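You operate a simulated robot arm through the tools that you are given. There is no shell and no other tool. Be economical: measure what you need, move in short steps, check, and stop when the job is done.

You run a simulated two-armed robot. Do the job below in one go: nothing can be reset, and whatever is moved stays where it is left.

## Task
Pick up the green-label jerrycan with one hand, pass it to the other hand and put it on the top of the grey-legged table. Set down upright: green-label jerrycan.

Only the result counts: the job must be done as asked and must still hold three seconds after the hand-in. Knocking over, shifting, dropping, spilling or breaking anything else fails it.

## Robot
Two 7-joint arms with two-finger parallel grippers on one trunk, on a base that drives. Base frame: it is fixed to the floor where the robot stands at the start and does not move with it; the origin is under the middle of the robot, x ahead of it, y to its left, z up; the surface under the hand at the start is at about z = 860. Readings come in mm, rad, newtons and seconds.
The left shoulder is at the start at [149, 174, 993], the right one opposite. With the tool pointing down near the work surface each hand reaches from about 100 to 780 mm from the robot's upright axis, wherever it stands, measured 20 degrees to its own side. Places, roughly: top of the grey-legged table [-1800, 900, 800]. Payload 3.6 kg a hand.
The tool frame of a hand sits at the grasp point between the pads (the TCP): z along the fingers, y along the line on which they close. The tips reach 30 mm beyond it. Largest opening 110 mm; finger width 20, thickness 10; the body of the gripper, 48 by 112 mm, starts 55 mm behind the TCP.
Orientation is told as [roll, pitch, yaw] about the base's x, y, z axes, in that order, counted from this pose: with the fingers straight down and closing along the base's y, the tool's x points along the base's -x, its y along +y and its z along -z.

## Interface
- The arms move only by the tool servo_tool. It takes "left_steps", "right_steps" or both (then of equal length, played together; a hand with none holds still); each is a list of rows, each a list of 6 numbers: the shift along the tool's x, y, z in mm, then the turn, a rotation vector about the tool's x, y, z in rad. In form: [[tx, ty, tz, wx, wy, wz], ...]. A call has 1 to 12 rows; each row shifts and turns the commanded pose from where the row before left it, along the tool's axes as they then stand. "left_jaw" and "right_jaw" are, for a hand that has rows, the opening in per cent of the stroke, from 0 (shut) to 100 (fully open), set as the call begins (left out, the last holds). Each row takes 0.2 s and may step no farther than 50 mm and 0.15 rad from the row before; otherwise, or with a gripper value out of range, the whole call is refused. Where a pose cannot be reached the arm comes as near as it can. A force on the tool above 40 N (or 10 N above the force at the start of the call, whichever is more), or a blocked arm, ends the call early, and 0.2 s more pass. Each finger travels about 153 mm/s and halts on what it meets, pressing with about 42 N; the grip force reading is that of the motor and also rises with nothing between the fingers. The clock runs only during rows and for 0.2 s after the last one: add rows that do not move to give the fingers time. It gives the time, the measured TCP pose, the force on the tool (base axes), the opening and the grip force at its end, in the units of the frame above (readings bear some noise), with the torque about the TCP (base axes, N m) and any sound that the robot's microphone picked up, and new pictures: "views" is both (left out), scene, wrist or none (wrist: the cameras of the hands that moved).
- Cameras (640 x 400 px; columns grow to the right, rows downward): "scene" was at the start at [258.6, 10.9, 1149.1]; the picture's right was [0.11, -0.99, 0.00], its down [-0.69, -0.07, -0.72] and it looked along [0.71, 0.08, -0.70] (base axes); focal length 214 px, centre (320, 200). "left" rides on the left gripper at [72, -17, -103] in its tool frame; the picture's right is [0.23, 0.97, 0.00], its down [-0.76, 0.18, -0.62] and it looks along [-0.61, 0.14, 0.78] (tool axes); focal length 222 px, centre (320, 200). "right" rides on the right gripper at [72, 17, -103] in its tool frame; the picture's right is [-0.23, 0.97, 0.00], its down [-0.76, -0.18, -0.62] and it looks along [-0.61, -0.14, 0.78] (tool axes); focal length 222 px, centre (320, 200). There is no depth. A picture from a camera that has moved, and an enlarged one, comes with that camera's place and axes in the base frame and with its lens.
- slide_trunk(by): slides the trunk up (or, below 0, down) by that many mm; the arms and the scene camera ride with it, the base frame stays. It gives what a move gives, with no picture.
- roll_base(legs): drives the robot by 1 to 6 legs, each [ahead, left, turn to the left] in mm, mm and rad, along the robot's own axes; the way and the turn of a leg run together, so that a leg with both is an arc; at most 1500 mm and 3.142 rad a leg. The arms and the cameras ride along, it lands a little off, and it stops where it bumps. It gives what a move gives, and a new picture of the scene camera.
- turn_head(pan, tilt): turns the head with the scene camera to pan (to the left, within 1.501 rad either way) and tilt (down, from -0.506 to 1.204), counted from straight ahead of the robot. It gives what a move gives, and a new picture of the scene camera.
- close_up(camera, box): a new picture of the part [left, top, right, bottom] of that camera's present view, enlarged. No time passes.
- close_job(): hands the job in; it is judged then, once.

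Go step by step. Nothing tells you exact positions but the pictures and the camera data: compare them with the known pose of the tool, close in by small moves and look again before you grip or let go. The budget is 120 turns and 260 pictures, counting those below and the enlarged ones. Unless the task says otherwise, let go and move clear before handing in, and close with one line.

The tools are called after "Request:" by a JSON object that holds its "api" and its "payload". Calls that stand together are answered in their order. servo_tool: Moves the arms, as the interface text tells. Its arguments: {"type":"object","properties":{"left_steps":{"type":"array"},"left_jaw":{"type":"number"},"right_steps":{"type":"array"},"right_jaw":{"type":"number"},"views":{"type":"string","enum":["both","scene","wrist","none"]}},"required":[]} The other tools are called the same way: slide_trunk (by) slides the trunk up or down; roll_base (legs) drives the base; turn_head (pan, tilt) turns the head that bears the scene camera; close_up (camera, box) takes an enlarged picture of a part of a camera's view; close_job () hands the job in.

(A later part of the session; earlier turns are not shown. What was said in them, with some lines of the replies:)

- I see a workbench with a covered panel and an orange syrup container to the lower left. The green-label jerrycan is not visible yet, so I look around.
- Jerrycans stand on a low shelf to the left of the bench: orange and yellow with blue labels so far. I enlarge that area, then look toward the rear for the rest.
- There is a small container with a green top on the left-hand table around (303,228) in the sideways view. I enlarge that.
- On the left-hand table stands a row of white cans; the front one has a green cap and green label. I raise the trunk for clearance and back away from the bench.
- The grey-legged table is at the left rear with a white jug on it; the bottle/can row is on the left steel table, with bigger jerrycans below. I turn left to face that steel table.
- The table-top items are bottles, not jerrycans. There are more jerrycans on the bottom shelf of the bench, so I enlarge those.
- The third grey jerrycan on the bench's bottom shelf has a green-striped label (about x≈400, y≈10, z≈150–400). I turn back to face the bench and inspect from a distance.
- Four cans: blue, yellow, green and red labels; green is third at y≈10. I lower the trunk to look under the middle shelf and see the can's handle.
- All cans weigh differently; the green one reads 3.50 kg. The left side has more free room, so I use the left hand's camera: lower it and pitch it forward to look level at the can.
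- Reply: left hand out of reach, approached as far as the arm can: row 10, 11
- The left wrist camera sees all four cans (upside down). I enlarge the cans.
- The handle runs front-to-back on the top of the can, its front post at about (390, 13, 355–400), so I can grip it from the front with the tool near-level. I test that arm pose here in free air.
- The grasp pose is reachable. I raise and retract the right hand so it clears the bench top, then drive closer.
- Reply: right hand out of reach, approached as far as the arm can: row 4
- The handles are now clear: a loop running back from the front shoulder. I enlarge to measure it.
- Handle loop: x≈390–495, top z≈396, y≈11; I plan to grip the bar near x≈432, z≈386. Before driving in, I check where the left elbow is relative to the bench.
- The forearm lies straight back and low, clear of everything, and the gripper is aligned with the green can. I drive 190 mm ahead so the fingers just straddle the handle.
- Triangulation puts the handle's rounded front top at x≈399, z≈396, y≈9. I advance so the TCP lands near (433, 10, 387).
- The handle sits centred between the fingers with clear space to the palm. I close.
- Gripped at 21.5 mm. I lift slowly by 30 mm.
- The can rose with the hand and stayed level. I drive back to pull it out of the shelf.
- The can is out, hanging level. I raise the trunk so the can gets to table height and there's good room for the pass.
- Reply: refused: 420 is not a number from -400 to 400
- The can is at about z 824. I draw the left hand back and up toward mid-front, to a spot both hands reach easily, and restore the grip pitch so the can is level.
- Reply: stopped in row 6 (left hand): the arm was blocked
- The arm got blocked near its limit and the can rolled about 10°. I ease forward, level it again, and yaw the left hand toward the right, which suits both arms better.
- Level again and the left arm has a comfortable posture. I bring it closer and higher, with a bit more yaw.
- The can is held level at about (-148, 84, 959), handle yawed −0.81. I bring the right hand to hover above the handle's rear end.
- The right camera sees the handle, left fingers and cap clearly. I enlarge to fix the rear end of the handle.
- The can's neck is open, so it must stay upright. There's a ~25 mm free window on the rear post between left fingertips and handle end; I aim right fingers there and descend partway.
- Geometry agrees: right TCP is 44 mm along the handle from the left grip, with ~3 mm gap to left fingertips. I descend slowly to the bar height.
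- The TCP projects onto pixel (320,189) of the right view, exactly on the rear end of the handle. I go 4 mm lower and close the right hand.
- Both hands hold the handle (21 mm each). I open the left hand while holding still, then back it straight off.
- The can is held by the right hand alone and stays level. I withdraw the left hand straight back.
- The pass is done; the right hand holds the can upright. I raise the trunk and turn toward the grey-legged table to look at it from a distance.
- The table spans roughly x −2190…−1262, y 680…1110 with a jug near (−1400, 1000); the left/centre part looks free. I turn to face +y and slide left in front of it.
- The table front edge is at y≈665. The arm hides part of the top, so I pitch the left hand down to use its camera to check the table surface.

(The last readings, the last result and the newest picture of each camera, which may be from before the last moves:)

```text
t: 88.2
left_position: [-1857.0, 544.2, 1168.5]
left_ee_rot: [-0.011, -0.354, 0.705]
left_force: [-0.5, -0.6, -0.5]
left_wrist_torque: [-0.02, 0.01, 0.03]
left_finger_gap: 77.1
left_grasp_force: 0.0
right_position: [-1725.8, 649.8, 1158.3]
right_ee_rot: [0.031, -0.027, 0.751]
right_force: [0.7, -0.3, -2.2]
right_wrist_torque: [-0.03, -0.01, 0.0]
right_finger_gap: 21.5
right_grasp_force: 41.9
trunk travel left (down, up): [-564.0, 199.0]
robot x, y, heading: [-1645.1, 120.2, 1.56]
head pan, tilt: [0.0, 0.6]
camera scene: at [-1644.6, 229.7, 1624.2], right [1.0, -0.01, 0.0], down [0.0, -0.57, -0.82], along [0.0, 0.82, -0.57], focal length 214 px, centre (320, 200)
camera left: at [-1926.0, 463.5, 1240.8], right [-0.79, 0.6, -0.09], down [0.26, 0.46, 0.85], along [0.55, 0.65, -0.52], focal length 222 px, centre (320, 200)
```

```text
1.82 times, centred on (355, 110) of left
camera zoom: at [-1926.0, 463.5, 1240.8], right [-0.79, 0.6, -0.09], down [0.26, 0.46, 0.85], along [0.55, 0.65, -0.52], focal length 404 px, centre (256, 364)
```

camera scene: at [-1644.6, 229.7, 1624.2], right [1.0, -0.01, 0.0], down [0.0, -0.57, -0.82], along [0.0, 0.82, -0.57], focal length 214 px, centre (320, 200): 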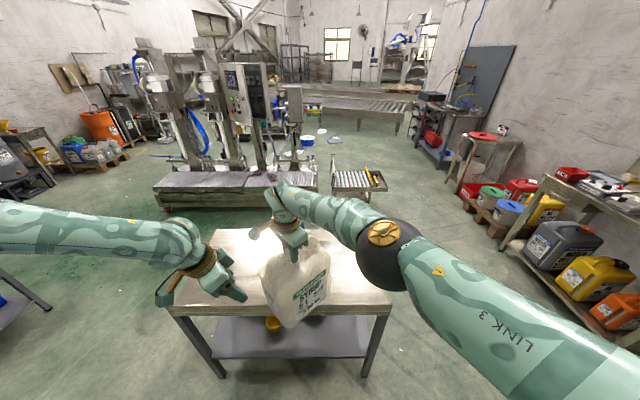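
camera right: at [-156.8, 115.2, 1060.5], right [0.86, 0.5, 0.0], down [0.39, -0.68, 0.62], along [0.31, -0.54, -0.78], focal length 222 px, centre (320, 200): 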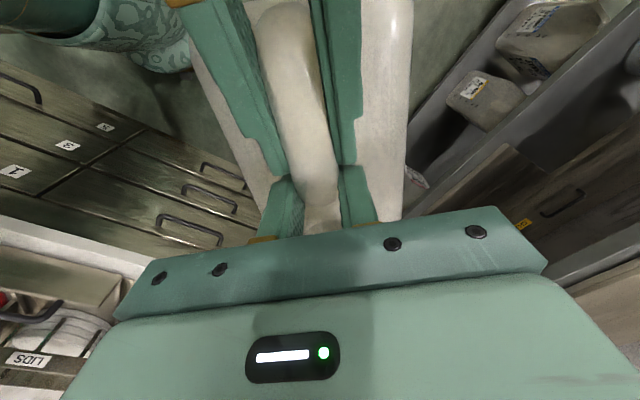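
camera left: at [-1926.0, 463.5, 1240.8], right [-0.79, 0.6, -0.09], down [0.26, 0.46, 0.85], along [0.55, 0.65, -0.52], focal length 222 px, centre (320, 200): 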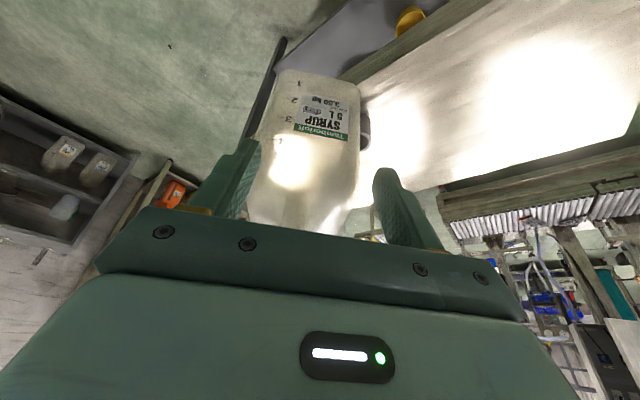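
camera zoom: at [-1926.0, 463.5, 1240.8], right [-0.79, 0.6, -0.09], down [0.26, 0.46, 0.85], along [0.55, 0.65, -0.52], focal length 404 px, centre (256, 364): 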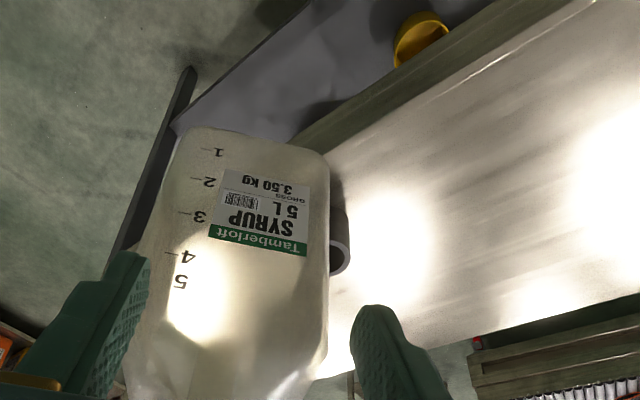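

There is a dark round object behind the can on the table around (−1765, 800). The left end of the table looks empty, so I shift left 240 mm and look again.

Request:
{"api": "roll_base", "payload": {"legs": [[0, 240, 0]]}}

Request:
{"api": "close_up", "payload": {"camera": "left", "box": [0, 0, 640, 400]}}

Request:
{"api": "turn_head", "payload": {"pan": -0.2, "tilt": 0.9}}

```text
t: 90.0
left_position: [-2098.2, 542.2, 1167.9]
left_ee_rot: [-0.011, -0.358, 0.708]
left_force: [-0.1, -0.3, 0.9]
left_wrist_torque: [0.0, 0.0, -0.01]
left_finger_gap: 76.9
left_grasp_force: 0.0
right_position: [-1968.2, 650.4, 1158.4]
right_ee_rot: [0.033, -0.029, 0.751]
right_force: [0.1, -0.5, -2.2]
right_wrist_torque: [-0.02, 0.01, 0.02]
right_finger_gap: 21.2
right_grasp_force: 42.2
trunk travel left (down, up): [-564.0, 199.0]
robot x, y, heading: [-1889.6, 123.9, 1.566]
head pan, tilt: [0.0, 0.6]
camera scene: at [-1886.2, 230.2, 1624.2], right [1.0, 0.0, 0.0], down [0.0, -0.57, -0.82], along [0.0, 0.82, -0.57], focal length 214 px, centre (320, 200)
```

scene: 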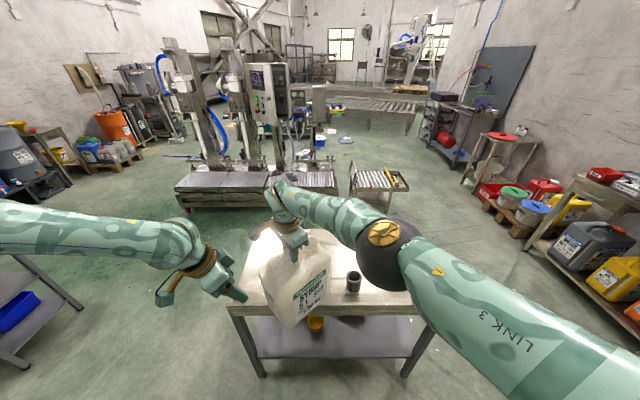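

```text
1.00 times, centred on (320, 200) of left (not enlarged: the box is as wide or as high as the picture)
camera zoom: at [-2167.3, 463.8, 1240.6], right [-0.79, 0.6, -0.09], down [0.26, 0.46, 0.85], along [0.55, 0.65, -0.52], focal length 222 px, centre (320, 200)
```

zoom: 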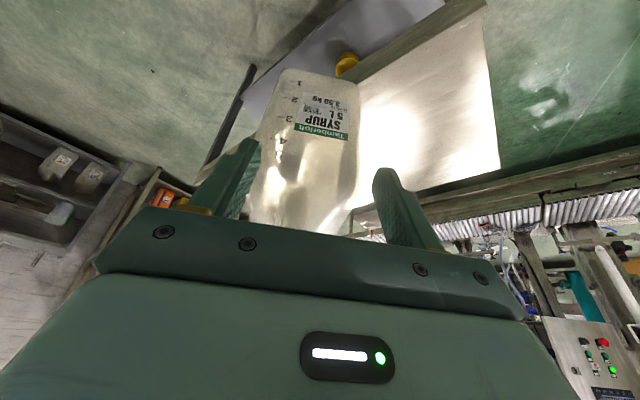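

```text
t: 90.8
left_position: [-2097.8, 543.9, 1169.1]
left_ee_rot: [-0.012, -0.357, 0.708]
left_force: [0.3, 1.5, -0.5]
left_wrist_torque: [0.0, 0.0, 0.02]
left_finger_gap: 77.0
left_grasp_force: 0.1
right_position: [-1967.3, 650.5, 1157.9]
right_ee_rot: [0.031, -0.027, 0.75]
right_force: [0.9, 0.0, -2.6]
right_wrist_torque: [-0.01, 0.0, 0.0]
right_finger_gap: 21.1
right_grasp_force: 42.0
trunk travel left (down, up): [-564.0, 199.0]
robot x, y, heading: [-1884.5, 123.2, 1.567]
head pan, tilt: [-0.201, 0.901]
camera scene: at [-1871.3, 215.8, 1599.5], right [0.98, -0.2, 0.0], down [-0.16, -0.77, -0.62], along [0.13, 0.61, -0.78], focal length 214 px, centre (320, 200)
```

scene: 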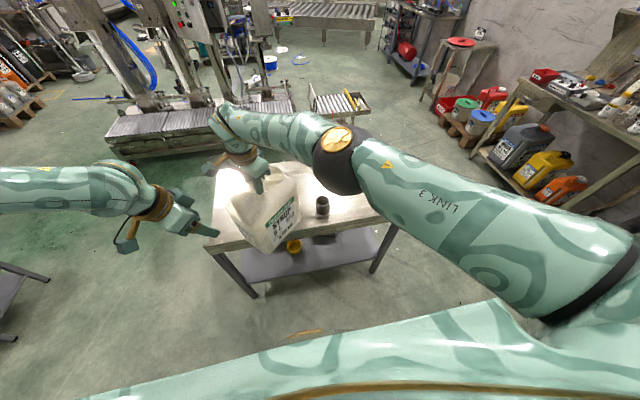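

The cup stands at about (−1744, 768); the area x −2100…−1850, y 700…1000 is empty in both views. I level the can and drive ahead 185 mm to place at about (−1985, 835).

Request:
{"api": "servo_tool", "payload": {"right_steps": [[0, 0, 0, 0.0155, 0.0135, 0], [0, 0, 0, 0.0155, 0.0135, 0]], "views": "none"}}

Request:
{"api": "roll_base", "payload": {"legs": [[180, 15, 0]]}}

Request:
{"api": "turn_head", "payload": {"pan": 0.0, "tilt": 0.95}}

Request:
{"api": "close_up", "payload": {"camera": "left", "box": [0, 0, 640, 400]}}

```text
t: 91.3
left_position: [-2097.2, 543.2, 1167.6]
left_ee_rot: [-0.014, -0.358, 0.707]
left_force: [-0.7, -0.3, -0.4]
left_wrist_torque: [0.02, 0.05, 0.01]
left_finger_gap: 77.1
left_grasp_force: 0.0
right_position: [-1964.9, 646.8, 1158.3]
right_ee_rot: [0.005, -0.001, 0.753]
right_force: [-0.2, -0.5, -2.4]
right_wrist_torque: [-0.05, 0.01, 0.02]
right_finger_gap: 21.1
right_grasp_force: 42.4
right hand out of reach, approached as far as the arm can: row 2
trunk travel left (down, up): [-564.0, 199.0]
robot x, y, heading: [-1888.2, 122.5, 1.567]
head pan, tilt: [-0.201, 0.901]
```

```text
t: 92.9
left_position: [-2112.7, 723.1, 1168.8]
left_ee_rot: [-0.013, -0.359, 0.71]
left_force: [-0.1, 0.5, -0.7]
left_wrist_torque: [-0.02, 0.0, 0.03]
left_finger_gap: 77.0
left_grasp_force: 0.0
right_position: [-1981.3, 827.6, 1158.8]
right_ee_rot: [0.004, -0.005, 0.754]
right_force: [0.9, -0.8, -2.6]
right_wrist_torque: [-0.01, -0.04, 0.01]
right_finger_gap: 21.1
right_grasp_force: 42.0
trunk travel left (down, up): [-564.0, 199.0]
robot x, y, heading: [-1898.8, 305.5, 1.569]
head pan, tilt: [-0.201, 0.901]
camera scene: at [-1885.6, 395.7, 1599.4], right [0.98, -0.2, 0.0], down [-0.16, -0.77, -0.62], along [0.13, 0.61, -0.78], focal length 214 px, centre (320, 200)
```

scene: 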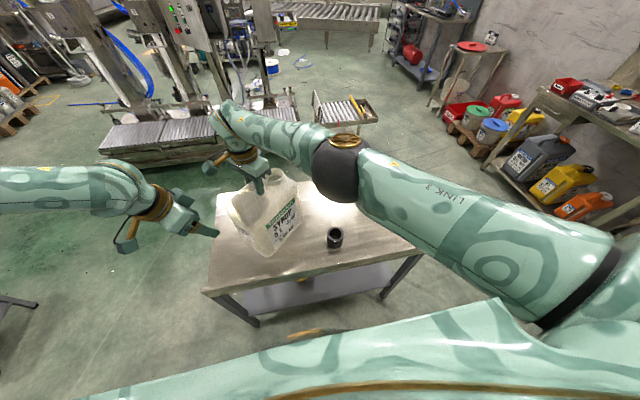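

```text
t: 93.6
left_position: [-2113.3, 723.9, 1167.1]
left_ee_rot: [-0.011, -0.358, 0.711]
left_force: [-0.2, 0.1, -0.3]
left_wrist_torque: [0.01, -0.02, -0.04]
left_finger_gap: 77.0
left_grasp_force: 0.1
right_position: [-1979.6, 826.8, 1157.9]
right_ee_rot: [0.003, -0.004, 0.754]
right_force: [0.8, 0.4, -1.7]
right_wrist_torque: [-0.03, 0.0, -0.02]
right_finger_gap: 21.2
right_grasp_force: 42.1
trunk travel left (down, up): [-564.0, 199.0]
robot x, y, heading: [-1903.1, 302.6, 1.565]
head pan, tilt: [0.0, 0.949]
camera scene: at [-1900.6, 395.2, 1595.8], right [1.0, 0.0, 0.0], down [0.0, -0.81, -0.58], along [0.0, 0.58, -0.81], focal length 214 px, centre (320, 200)
```

scene: 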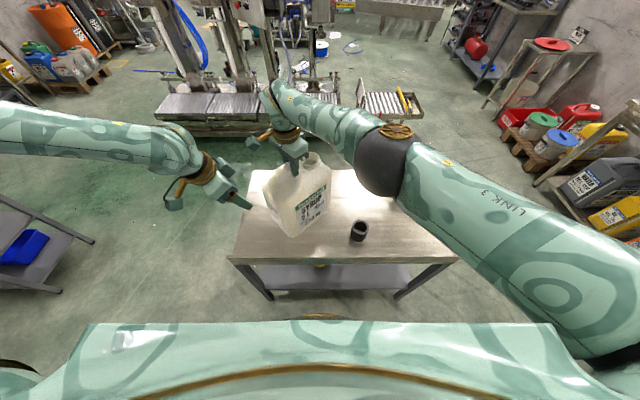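

```text
1.00 times, centred on (320, 200) of left (not enlarged: the box is as wide or as high as the picture)
camera zoom: at [-2181.9, 644.1, 1240.4], right [-0.79, 0.6, -0.09], down [0.26, 0.46, 0.85], along [0.55, 0.65, -0.52], focal length 222 px, centre (320, 200)
```

zoom: 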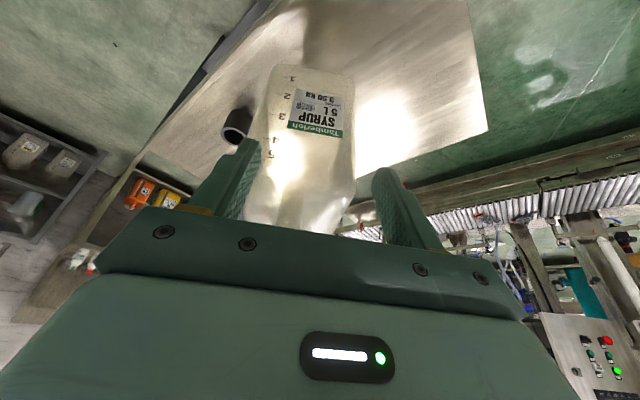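

The spot below the can is clear, with the cup 240 mm off. I lower the can by 85 mm and check.

Request:
{"api": "servo_tool", "payload": {"right_steps": [[0, 0, 17, 0, 0, 0], [0, 0, 17, 0, 0, 0], [0, 0, 17, 0, 0, 0], [0, 0, 17, 0, 0, 0], [0, 0, 17, 0, 0, 0]], "views": "scene"}}

Request:
{"api": "close_up", "payload": {"camera": "left", "box": [180, 0, 430, 220]}}

```text
t: 94.8
left_position: [-2112.3, 723.6, 1168.4]
left_ee_rot: [-0.011, -0.358, 0.711]
left_force: [-0.7, -0.4, -0.2]
left_wrist_torque: [-0.02, 0.0, -0.04]
left_finger_gap: 77.0
left_grasp_force: 0.1
right_position: [-1971.7, 815.4, 1095.1]
right_ee_rot: [0.004, -0.003, 0.753]
right_force: [-0.3, 0.3, -3.1]
right_wrist_torque: [0.0, 0.01, -0.01]
right_finger_gap: 21.1
right_grasp_force: 42.3
right hand out of reach, approached as far as the arm can: row 1, 2, 3, 4, 5
trunk travel left (down, up): [-564.0, 199.0]
robot x, y, heading: [-1899.3, 300.0, 1.563]
head pan, tilt: [0.0, 0.949]
camera scene: at [-1900.6, 394.3, 1595.8], right [1.0, 0.0, 0.0], down [0.0, -0.81, -0.58], along [0.0, 0.58, -0.81], focal length 214 px, centre (320, 200)
```

scene: 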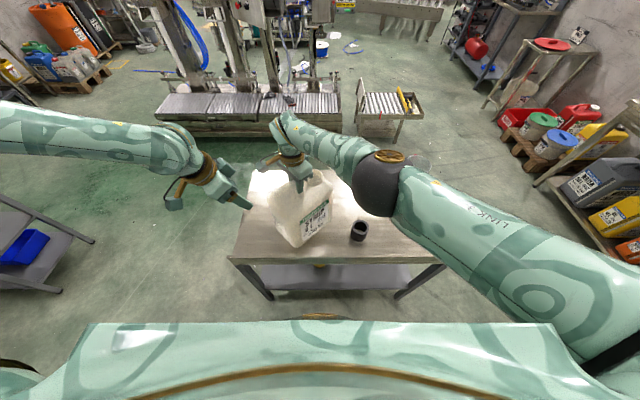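

```text
1.82 times, centred on (305, 110) of left
camera zoom: at [-2181.8, 643.3, 1240.6], right [-0.79, 0.6, -0.09], down [0.26, 0.46, 0.85], along [0.55, 0.65, -0.52], focal length 404 px, centre (347, 364)
```

zoom: 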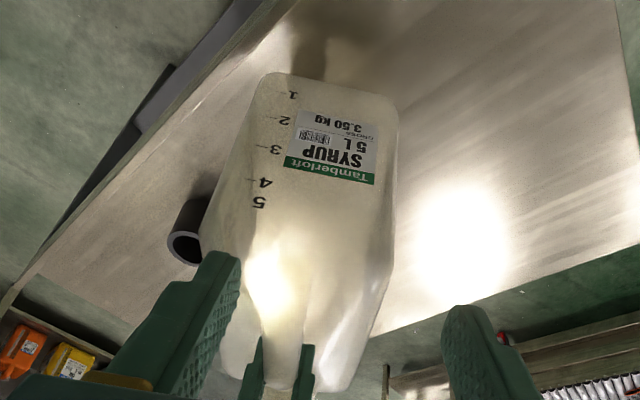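

The arm reaches its limit, so I lower the rest with the trunk, which keeps the posture. The elbow is still far above the cup.

Request:
{"api": "slide_trunk", "payload": {"by": -25}}

Request:
{"api": "close_up", "payload": {"camera": "left", "box": [180, 0, 430, 220]}}

Request:
{"api": "close_up", "payload": {"camera": "scene", "box": [220, 100, 460, 290]}}

```text
t: 95.5
left_position: [-2112.8, 722.8, 1144.6]
left_ee_rot: [-0.012, -0.358, 0.708]
left_force: [-0.5, -0.6, 0.8]
left_wrist_torque: [0.0, 0.01, 0.01]
left_finger_gap: 77.0
left_grasp_force: 0.1
right_position: [-1971.8, 815.4, 1068.6]
right_ee_rot: [0.004, -0.004, 0.754]
right_force: [0.7, 0.1, -3.4]
right_wrist_torque: [-0.02, 0.0, 0.01]
right_finger_gap: 21.1
right_grasp_force: 42.1
trunk travel left (down, up): [-539.0, 224.0]
robot x, y, heading: [-1898.1, 303.0, 1.564]
head pan, tilt: [0.0, 0.949]
```

```text
1.82 times, centred on (305, 110) of left
camera zoom: at [-2181.8, 643.2, 1215.9], right [-0.79, 0.6, -0.09], down [0.26, 0.46, 0.85], along [0.55, 0.65, -0.52], focal length 404 px, centre (347, 364)
```

zoom: 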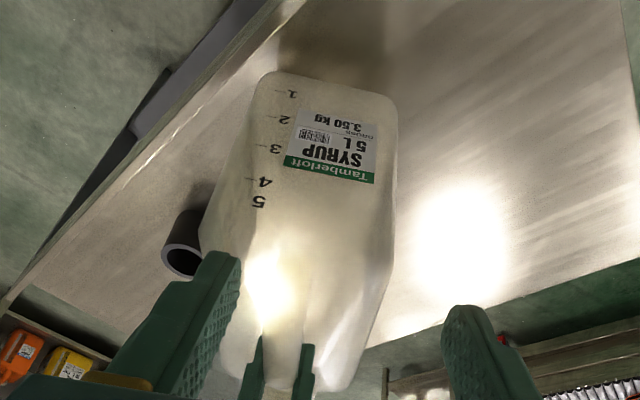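

```text
2.11 times, centred on (340, 195) of scene
camera zoom: at [-1900.4, 396.3, 1570.7], right [1.0, 0.0, 0.0], down [0.0, -0.81, -0.58], along [0.0, 0.58, -0.81], focal length 452 px, centre (278, 210)
```

zoom: 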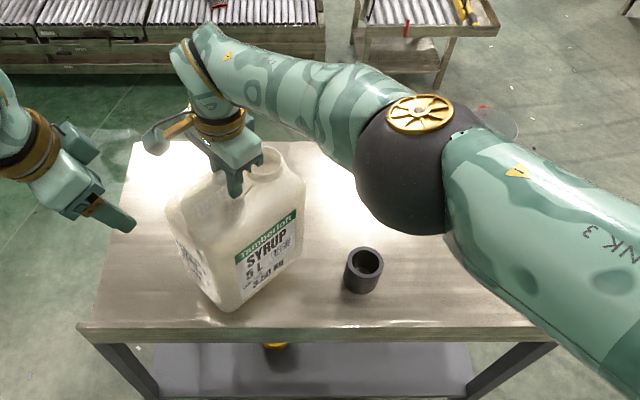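

The can is close to the top. I lower in small steps, watching the force.

Request:
{"api": "slide_trunk", "payload": {"by": -8}}

Request:
{"api": "slide_trunk", "payload": {"by": -4}}

Request:
{"api": "close_up", "payload": {"camera": "left", "box": [240, 0, 400, 140]}}

```text
t: 96.1
left_position: [-2112.9, 724.3, 1135.4]
left_ee_rot: [-0.013, -0.359, 0.71]
left_force: [-0.4, -0.4, 0.7]
left_wrist_torque: [0.02, 0.0, 0.01]
left_finger_gap: 77.0
left_grasp_force: 0.0
right_position: [-1972.1, 816.2, 1061.7]
right_ee_rot: [0.002, -0.003, 0.753]
right_force: [0.4, 0.1, -2.7]
right_wrist_torque: [0.0, 0.02, 0.0]
right_finger_gap: 21.1
right_grasp_force: 42.5
trunk travel left (down, up): [-531.0, 232.0]
robot x, y, heading: [-1899.1, 302.5, 1.57]
head pan, tilt: [0.0, 0.949]
```

```text
t: 96.6
left_position: [-2112.8, 723.1, 1132.6]
left_ee_rot: [-0.01, -0.358, 0.709]
left_force: [0.4, -0.5, -0.2]
left_wrist_torque: [0.0, 0.02, 0.0]
left_finger_gap: 77.0
left_grasp_force: 0.0
right_position: [-1971.3, 816.1, 1057.5]
right_ee_rot: [0.004, -0.004, 0.753]
right_force: [-0.3, 0.4, -1.4]
right_wrist_torque: [-0.02, 0.04, 0.0]
right_finger_gap: 21.0
right_grasp_force: 41.7
trunk travel left (down, up): [-527.0, 236.0]
robot x, y, heading: [-1903.0, 305.2, 1.567]
head pan, tilt: [0.0, 0.949]
```

```text
2.86 times, centred on (320, 70) of left
camera zoom: at [-2182.0, 643.3, 1203.6], right [-0.79, 0.6, -0.09], down [0.26, 0.46, 0.85], along [0.55, 0.65, -0.52], focal length 635 px, centre (320, 571)
```

zoom: 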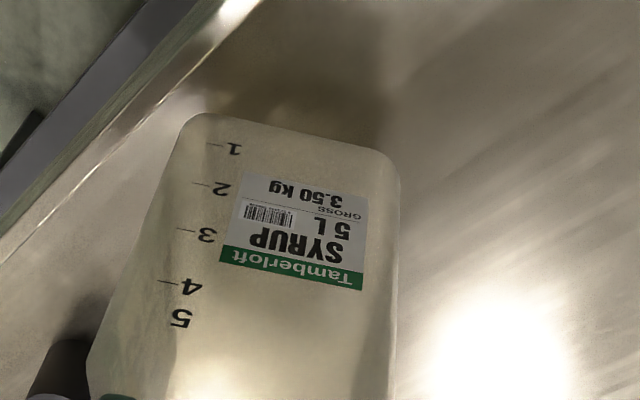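

Request:
{"api": "slide_trunk", "payload": {"by": -3}}

Request:
{"api": "slide_trunk", "payload": {"by": -3}}

Request:
{"api": "slide_trunk", "payload": {"by": -2}}

Request:
{"api": "close_up", "payload": {"camera": "left", "box": [240, 0, 400, 140]}}

```text
t: 97.1
left_position: [-2112.7, 723.4, 1129.2]
left_ee_rot: [-0.012, -0.357, 0.708]
left_force: [-0.4, 0.6, 0.2]
left_wrist_torque: [-0.02, 0.01, 0.0]
left_finger_gap: 76.8
left_grasp_force: 0.0
right_position: [-1971.1, 815.5, 1054.0]
right_ee_rot: [0.005, -0.004, 0.755]
right_force: [0.1, -0.5, -1.9]
right_wrist_torque: [-0.03, 0.03, 0.0]
right_finger_gap: 21.5
right_grasp_force: 41.8
trunk travel left (down, up): [-524.0, 239.0]
robot x, y, heading: [-1899.4, 305.1, 1.567]
head pan, tilt: [0.0, 0.949]
```

```text
t: 97.6
left_position: [-2112.7, 723.3, 1125.3]
left_ee_rot: [-0.012, -0.357, 0.708]
left_force: [-0.1, 0.3, 0.1]
left_wrist_torque: [0.02, 0.01, 0.01]
left_finger_gap: 76.8
left_grasp_force: 0.1
right_position: [-1971.1, 814.6, 1050.8]
right_ee_rot: [0.004, -0.002, 0.755]
right_force: [0.3, -0.2, -1.8]
right_wrist_torque: [0.02, 0.01, 0.02]
right_finger_gap: 21.2
right_grasp_force: 41.9
trunk travel left (down, up): [-521.0, 242.0]
robot x, y, heading: [-1900.9, 303.3, 1.564]
head pan, tilt: [0.0, 0.949]
```

```text
t: 98.2
left_position: [-2112.6, 723.0, 1123.6]
left_ee_rot: [-0.011, -0.358, 0.706]
left_force: [0.9, -0.3, 0.0]
left_wrist_torque: [-0.02, 0.01, 0.02]
left_finger_gap: 77.2
left_grasp_force: 0.0
right_position: [-1971.3, 815.5, 1048.7]
right_ee_rot: [0.001, -0.004, 0.754]
right_force: [0.2, -0.4, -2.4]
right_wrist_torque: [-0.03, 0.08, 0.04]
right_finger_gap: 21.1
right_grasp_force: 42.0
trunk travel left (down, up): [-519.0, 244.0]
robot x, y, heading: [-1900.5, 301.8, 1.564]
head pan, tilt: [0.0, 0.949]
```

```text
2.86 times, centred on (320, 70) of left
camera zoom: at [-2181.8, 643.4, 1195.6], right [-0.79, 0.6, -0.09], down [0.26, 0.46, 0.85], along [0.55, 0.65, -0.52], focal length 635 px, centre (320, 571)
```

zoom: 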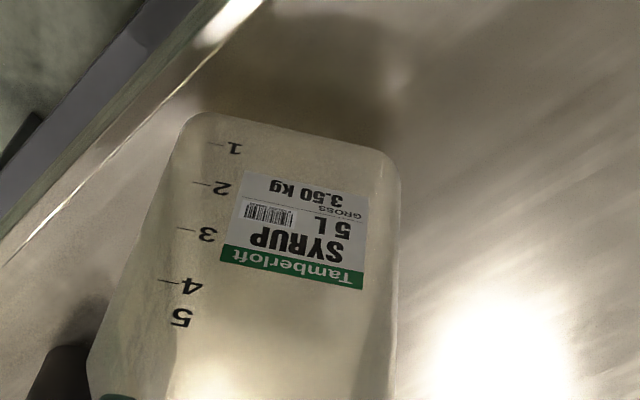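

No contact yet; I continue in small steps.

Request:
{"api": "slide_trunk", "payload": {"by": -4}}

Request:
{"api": "slide_trunk", "payload": {"by": -4}}

Request:
{"api": "close_up", "payload": {"camera": "scene", "box": [220, 150, 400, 290]}}

```text
t: 98.7
left_position: [-2113.5, 723.0, 1119.3]
left_ee_rot: [-0.012, -0.358, 0.708]
left_force: [-0.4, -0.2, 0.0]
left_wrist_torque: [-0.01, -0.02, 0.0]
left_finger_gap: 76.9
left_grasp_force: 0.1
right_position: [-1971.9, 816.2, 1043.9]
right_ee_rot: [0.005, -0.004, 0.754]
right_force: [0.2, -1.1, -2.6]
right_wrist_torque: [0.01, 0.03, 0.02]
right_finger_gap: 21.0
right_grasp_force: 41.5
trunk travel left (down, up): [-515.0, 248.0]
robot x, y, heading: [-1900.7, 300.4, 1.569]
head pan, tilt: [0.0, 0.949]
```

```text
t: 99.2
left_position: [-2114.0, 722.3, 1115.4]
left_ee_rot: [-0.011, -0.358, 0.71]
left_force: [0.6, 0.3, 0.7]
left_wrist_torque: [0.0, -0.03, 0.02]
left_finger_gap: 76.9
left_grasp_force: 0.1
right_position: [-1972.6, 815.2, 1040.6]
right_ee_rot: [0.003, -0.002, 0.755]
right_force: [-0.9, -0.2, -3.1]
right_wrist_torque: [-0.02, 0.01, -0.01]
right_finger_gap: 21.0
right_grasp_force: 41.9
trunk travel left (down, up): [-511.0, 252.0]
robot x, y, heading: [-1897.8, 302.4, 1.569]
head pan, tilt: [0.0, 0.949]
```

```text
2.86 times, centred on (310, 220) of scene
camera zoom: at [-1900.6, 400.1, 1542.6], right [1.0, 0.0, 0.0], down [0.0, -0.81, -0.58], along [0.0, 0.58, -0.81], focal length 613 px, centre (349, 143)
```

zoom: 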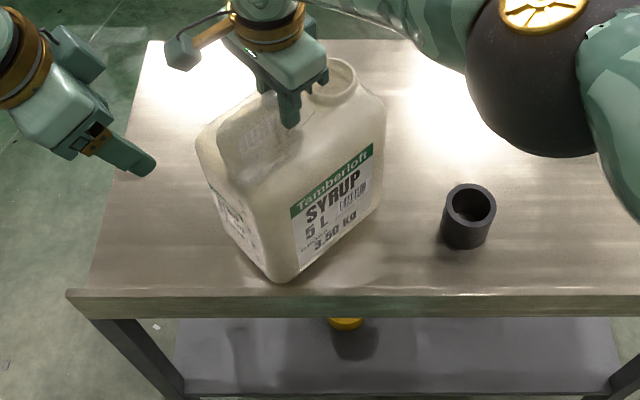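

Request:
{"api": "slide_trunk", "payload": {"by": -4}}

Request:
{"api": "slide_trunk", "payload": {"by": -4}}

Request:
{"api": "slide_trunk", "payload": {"by": -4}}

Request:
{"api": "close_up", "payload": {"camera": "left", "box": [240, 0, 400, 140]}}

```text
t: 99.8
left_position: [-2112.0, 723.4, 1111.2]
left_ee_rot: [-0.012, -0.358, 0.709]
left_force: [-0.5, -1.0, -0.8]
left_wrist_torque: [-0.02, -0.01, 0.0]
left_finger_gap: 77.0
left_grasp_force: 0.0
right_position: [-1971.7, 815.0, 1036.9]
right_ee_rot: [0.005, -0.002, 0.753]
right_force: [0.1, 0.2, -1.9]
right_wrist_torque: [-0.02, 0.05, 0.01]
right_finger_gap: 21.0
right_grasp_force: 41.6
trunk travel left (down, up): [-507.0, 256.0]
robot x, y, heading: [-1901.7, 299.1, 1.564]
head pan, tilt: [0.0, 0.949]
```

```text
t: 100.3
left_position: [-2111.5, 723.5, 1107.8]
left_ee_rot: [-0.01, -0.359, 0.71]
left_force: [-0.7, 0.4, -0.3]
left_wrist_torque: [-0.01, 0.0, 0.01]
left_finger_gap: 77.0
left_grasp_force: 0.0
right_position: [-1972.0, 815.3, 1032.0]
right_ee_rot: [0.004, -0.004, 0.755]
right_force: [0.8, 0.7, -2.4]
right_wrist_torque: [0.02, 0.02, -0.01]
right_finger_gap: 21.5
right_grasp_force: 41.7
trunk travel left (down, up): [-503.0, 260.0]
robot x, y, heading: [-1900.8, 301.8, 1.57]
head pan, tilt: [0.0, 0.949]
```

```text
t: 100.8
left_position: [-2112.9, 723.9, 1103.5]
left_ee_rot: [-0.012, -0.357, 0.711]
left_force: [0.3, -0.2, -0.5]
left_wrist_torque: [-0.03, 0.0, -0.01]
left_finger_gap: 76.9
left_grasp_force: 0.1
right_position: [-1970.7, 814.7, 1030.0]
right_ee_rot: [0.003, -0.003, 0.754]
right_force: [-0.2, 0.1, -2.1]
right_wrist_torque: [-0.04, 0.04, 0.03]
right_finger_gap: 21.3
right_grasp_force: 42.2
trunk travel left (down, up): [-499.0, 264.0]
robot x, y, heading: [-1901.2, 302.9, 1.561]
head pan, tilt: [0.0, 0.949]
```

```text
2.86 times, centred on (320, 70) of left
camera zoom: at [-2181.8, 643.4, 1175.5], right [-0.79, 0.6, -0.09], down [0.26, 0.46, 0.85], along [0.55, 0.65, -0.52], focal length 635 px, centre (320, 571)
```

zoom: 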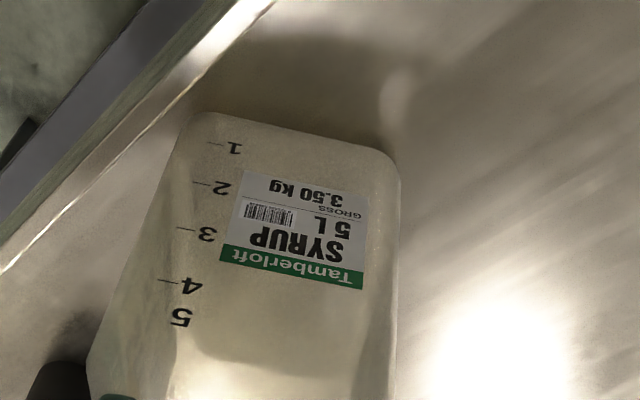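

Triangulating the table corner gives a top near z≈778, so contact is imminent. I go on with small steps.

Request:
{"api": "slide_trunk", "payload": {"by": -3}}

Request:
{"api": "slide_trunk", "payload": {"by": -3}}

Request:
{"api": "slide_trunk", "payload": {"by": -3}}

Request:
{"api": "close_up", "payload": {"camera": "left", "box": [240, 0, 400, 140]}}

```text
t: 101.3
left_position: [-2112.6, 723.2, 1102.0]
left_ee_rot: [-0.01, -0.356, 0.709]
left_force: [0.0, 0.0, -0.4]
left_wrist_torque: [0.0, -0.02, -0.02]
left_finger_gap: 77.2
left_grasp_force: 0.1
right_position: [-1972.0, 815.6, 1027.4]
right_ee_rot: [0.006, -0.003, 0.751]
right_force: [2.2, -1.8, 8.9]
right_wrist_torque: [-0.43, 0.52, 0.13]
right_finger_gap: 21.2
right_grasp_force: 41.9
trunk travel left (down, up): [-496.0, 267.0]
robot x, y, heading: [-1898.3, 301.8, 1.567]
head pan, tilt: [0.0, 0.949]
```

```text
t: 101.8
left_position: [-2111.4, 720.5, 1099.4]
left_ee_rot: [-0.008, -0.36, 0.708]
left_force: [-0.4, 0.4, 0.1]
left_wrist_torque: [-0.03, -0.01, -0.02]
left_finger_gap: 77.0
left_grasp_force: 0.1
right_position: [-1969.8, 814.8, 1026.8]
right_ee_rot: [0.009, -0.007, 0.752]
right_force: [6.9, -0.1, 31.9]
right_wrist_torque: [-0.16, 0.16, -0.01]
right_finger_gap: 21.1
right_grasp_force: 41.8
trunk travel left (down, up): [-493.0, 270.0]
robot x, y, heading: [-1898.3, 301.6, 1.569]
head pan, tilt: [0.0, 0.949]
```

```text
t: 102.4
left_position: [-2111.7, 721.3, 1094.8]
left_ee_rot: [-0.01, -0.359, 0.709]
left_force: [-0.1, -0.2, -0.4]
left_wrist_torque: [0.03, 0.02, 0.0]
left_finger_gap: 76.9
left_grasp_force: 0.0
right_position: [-1970.2, 814.7, 1020.5]
right_ee_rot: [0.006, -0.006, 0.755]
right_force: [4.3, 1.0, 28.9]
right_wrist_torque: [0.03, 0.07, 0.01]
right_finger_gap: 21.0
right_grasp_force: 42.0
trunk travel left (down, up): [-490.0, 273.0]
robot x, y, heading: [-1903.0, 306.2, 1.569]
head pan, tilt: [0.0, 0.949]
```

```text
2.86 times, centred on (320, 70) of left
camera zoom: at [-2180.7, 641.3, 1167.6], right [-0.79, 0.6, -0.09], down [0.26, 0.46, 0.85], along [0.55, 0.65, -0.52], focal length 635 px, centre (320, 571)
```

zoom: 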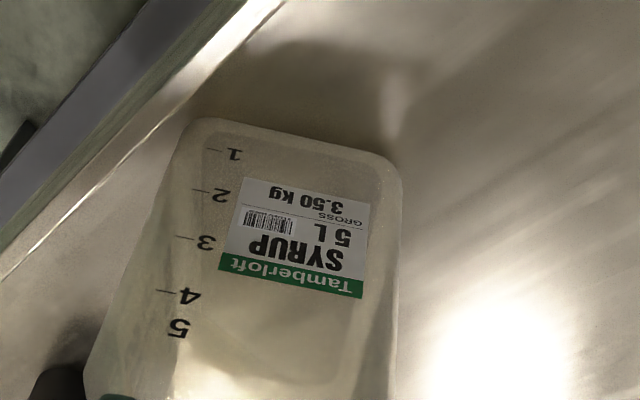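

The can has touched down (about 30 N). I relieve the pressure by 3 mm, then open the right hand.

Request:
{"api": "slide_trunk", "payload": {"by": 3}}

Request:
{"api": "servo_tool", "payload": {"right_steps": [[0, 0, 0, 0, 0, 0], [0, 0, 0, 0, 0, 0], [0, 0, 0, 0, 0, 0]], "right_jaw": 80, "views": "both"}}

```text
t: 102.9
left_position: [-2111.9, 722.9, 1097.4]
left_ee_rot: [-0.012, -0.358, 0.711]
left_force: [-1.2, 0.1, -0.2]
left_wrist_torque: [0.0, -0.01, 0.0]
left_finger_gap: 76.9
left_grasp_force: 0.1
right_position: [-1972.1, 812.8, 1021.4]
right_ee_rot: [0.002, -0.001, 0.756]
right_force: [0.6, -0.1, -0.1]
right_wrist_torque: [0.32, -0.35, -0.07]
right_finger_gap: 21.1
right_grasp_force: 42.1
trunk travel left (down, up): [-493.0, 270.0]
robot x, y, heading: [-1898.1, 302.6, 1.564]
head pan, tilt: [0.0, 0.949]
```

```text
t: 103.7
left_position: [-2112.5, 724.2, 1097.2]
left_ee_rot: [-0.011, -0.359, 0.71]
left_force: [0.1, -0.3, -1.2]
left_wrist_torque: [0.0, 0.0, 0.0]
left_finger_gap: 77.0
left_grasp_force: 0.1
right_position: [-1971.4, 815.1, 1022.8]
right_ee_rot: [0.003, -0.003, 0.754]
right_force: [0.3, -1.2, -0.1]
right_wrist_torque: [0.01, 0.01, 0.01]
right_finger_gap: 87.8
right_grasp_force: 0.0
trunk travel left (down, up): [-493.0, 270.0]
robot x, y, heading: [-1902.1, 301.5, 1.563]
head pan, tilt: [0.0, 0.949]
camera scene: at [-1900.6, 402.4, 1524.5], right [1.0, 0.0, 0.0], down [0.0, -0.81, -0.58], along [0.0, 0.58, -0.81], focal length 214 px, centre (320, 200)
camera right: at [-2035.0, 777.5, 1127.0], right [-0.5, 0.87, 0.0], down [0.68, 0.39, 0.62], along [0.54, 0.32, -0.78], focal length 222 px, centre (320, 200)
```

scene: 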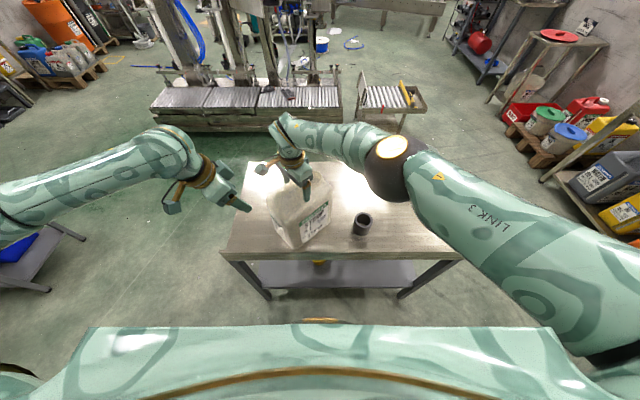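
right: 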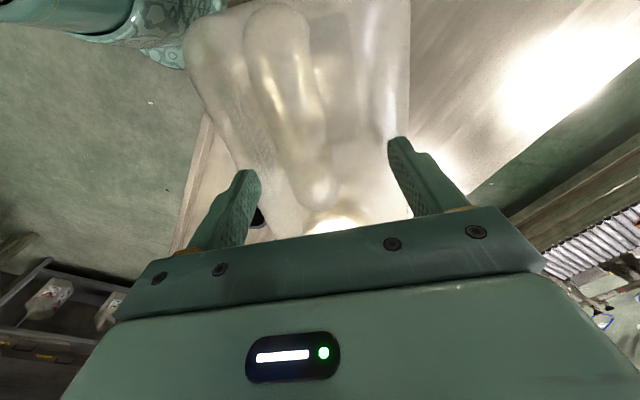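

The can stands upright and free. I lift both hands straight up with the trunk, then back away.

Request:
{"api": "slide_trunk", "payload": {"by": 150}}

Request:
{"api": "roll_base", "payload": {"legs": [[-350, 0, 0]]}}

Request:
{"api": "close_up", "payload": {"camera": "scene", "box": [160, 60, 460, 280]}}

```text
t: 105.4
left_position: [-2112.7, 723.7, 1247.2]
left_ee_rot: [-0.014, -0.357, 0.711]
left_force: [0.4, -0.2, -0.1]
left_wrist_torque: [-0.01, 0.01, 0.0]
left_finger_gap: 76.9
left_grasp_force: 0.1
right_position: [-1972.8, 814.4, 1176.3]
right_ee_rot: [0.011, -0.007, 0.753]
right_force: [-1.1, 0.8, 0.3]
right_wrist_torque: [-0.01, -0.02, -0.02]
right_finger_gap: 88.2
right_grasp_force: 0.0
trunk travel left (down, up): [-643.0, 120.0]
robot x, y, heading: [-1899.4, 304.4, 1.569]
head pan, tilt: [0.0, 0.949]
```

```text
t: 107.7
left_position: [-2113.8, 375.0, 1246.7]
left_ee_rot: [-0.012, -0.357, 0.71]
left_force: [-0.6, 0.1, 0.6]
left_wrist_torque: [0.01, -0.02, -0.01]
left_finger_gap: 77.0
left_grasp_force: 0.1
right_position: [-1972.3, 466.5, 1176.8]
right_ee_rot: [0.01, -0.009, 0.751]
right_force: [-0.1, 0.2, 0.8]
right_wrist_torque: [-0.04, 0.0, -0.04]
right_finger_gap: 88.1
right_grasp_force: 0.0
trunk travel left (down, up): [-643.0, 120.0]
robot x, y, heading: [-1899.9, -45.2, 1.569]
head pan, tilt: [0.0, 0.949]
camera scene: at [-1902.1, 42.1, 1675.0], right [1.0, -0.01, 0.0], down [0.0, -0.81, -0.58], along [0.0, 0.58, -0.81], focal length 214 px, centre (320, 200)
```

scene: 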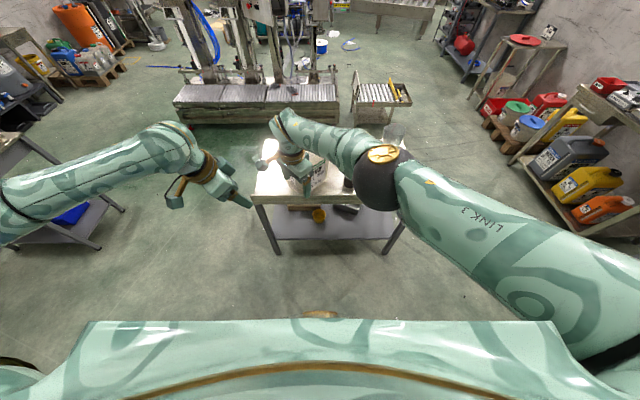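

```text
1.82 times, centred on (310, 170) of scene
camera zoom: at [-1902.1, 42.1, 1675.0], right [1.0, -0.01, 0.0], down [0.0, -0.81, -0.58], along [0.0, 0.58, -0.81], focal length 390 px, centre (338, 254)
```

zoom: 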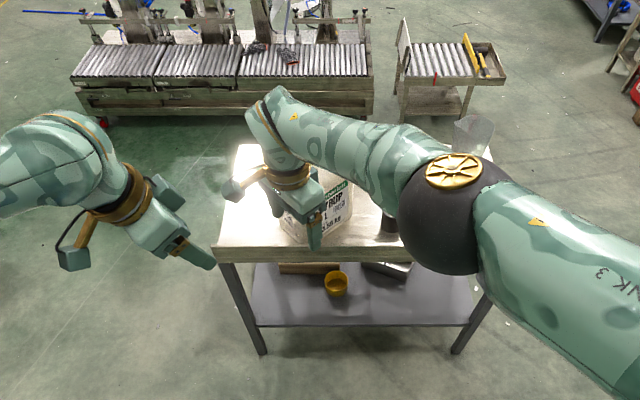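

The can appears to be standing on the table with both hands clear. One last look with the left wrist camera.

Request:
{"api": "close_up", "payload": {"camera": "left", "box": [180, 0, 500, 220]}}

```text
1.82 times, centred on (340, 110) of left
camera zoom: at [-2182.9, 295.7, 1319.5], right [-0.79, 0.6, -0.09], down [0.26, 0.46, 0.85], along [0.55, 0.65, -0.52], focal length 404 px, centre (284, 364)
```

zoom: 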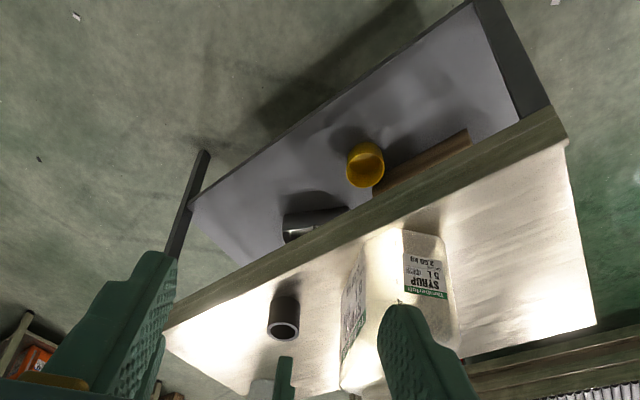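

The can stands upright on the table top and the cup is where it was. I hand the job in.

Request:
{"api": "close_job", "payload": {}}

```text
The job is handed in.
```

The green-label jerrycan was picked up with the left hand, passed to the right, and now stands upright on the grey-legged table. Both hands are clear, and I saw nothing else knocked or shifted.
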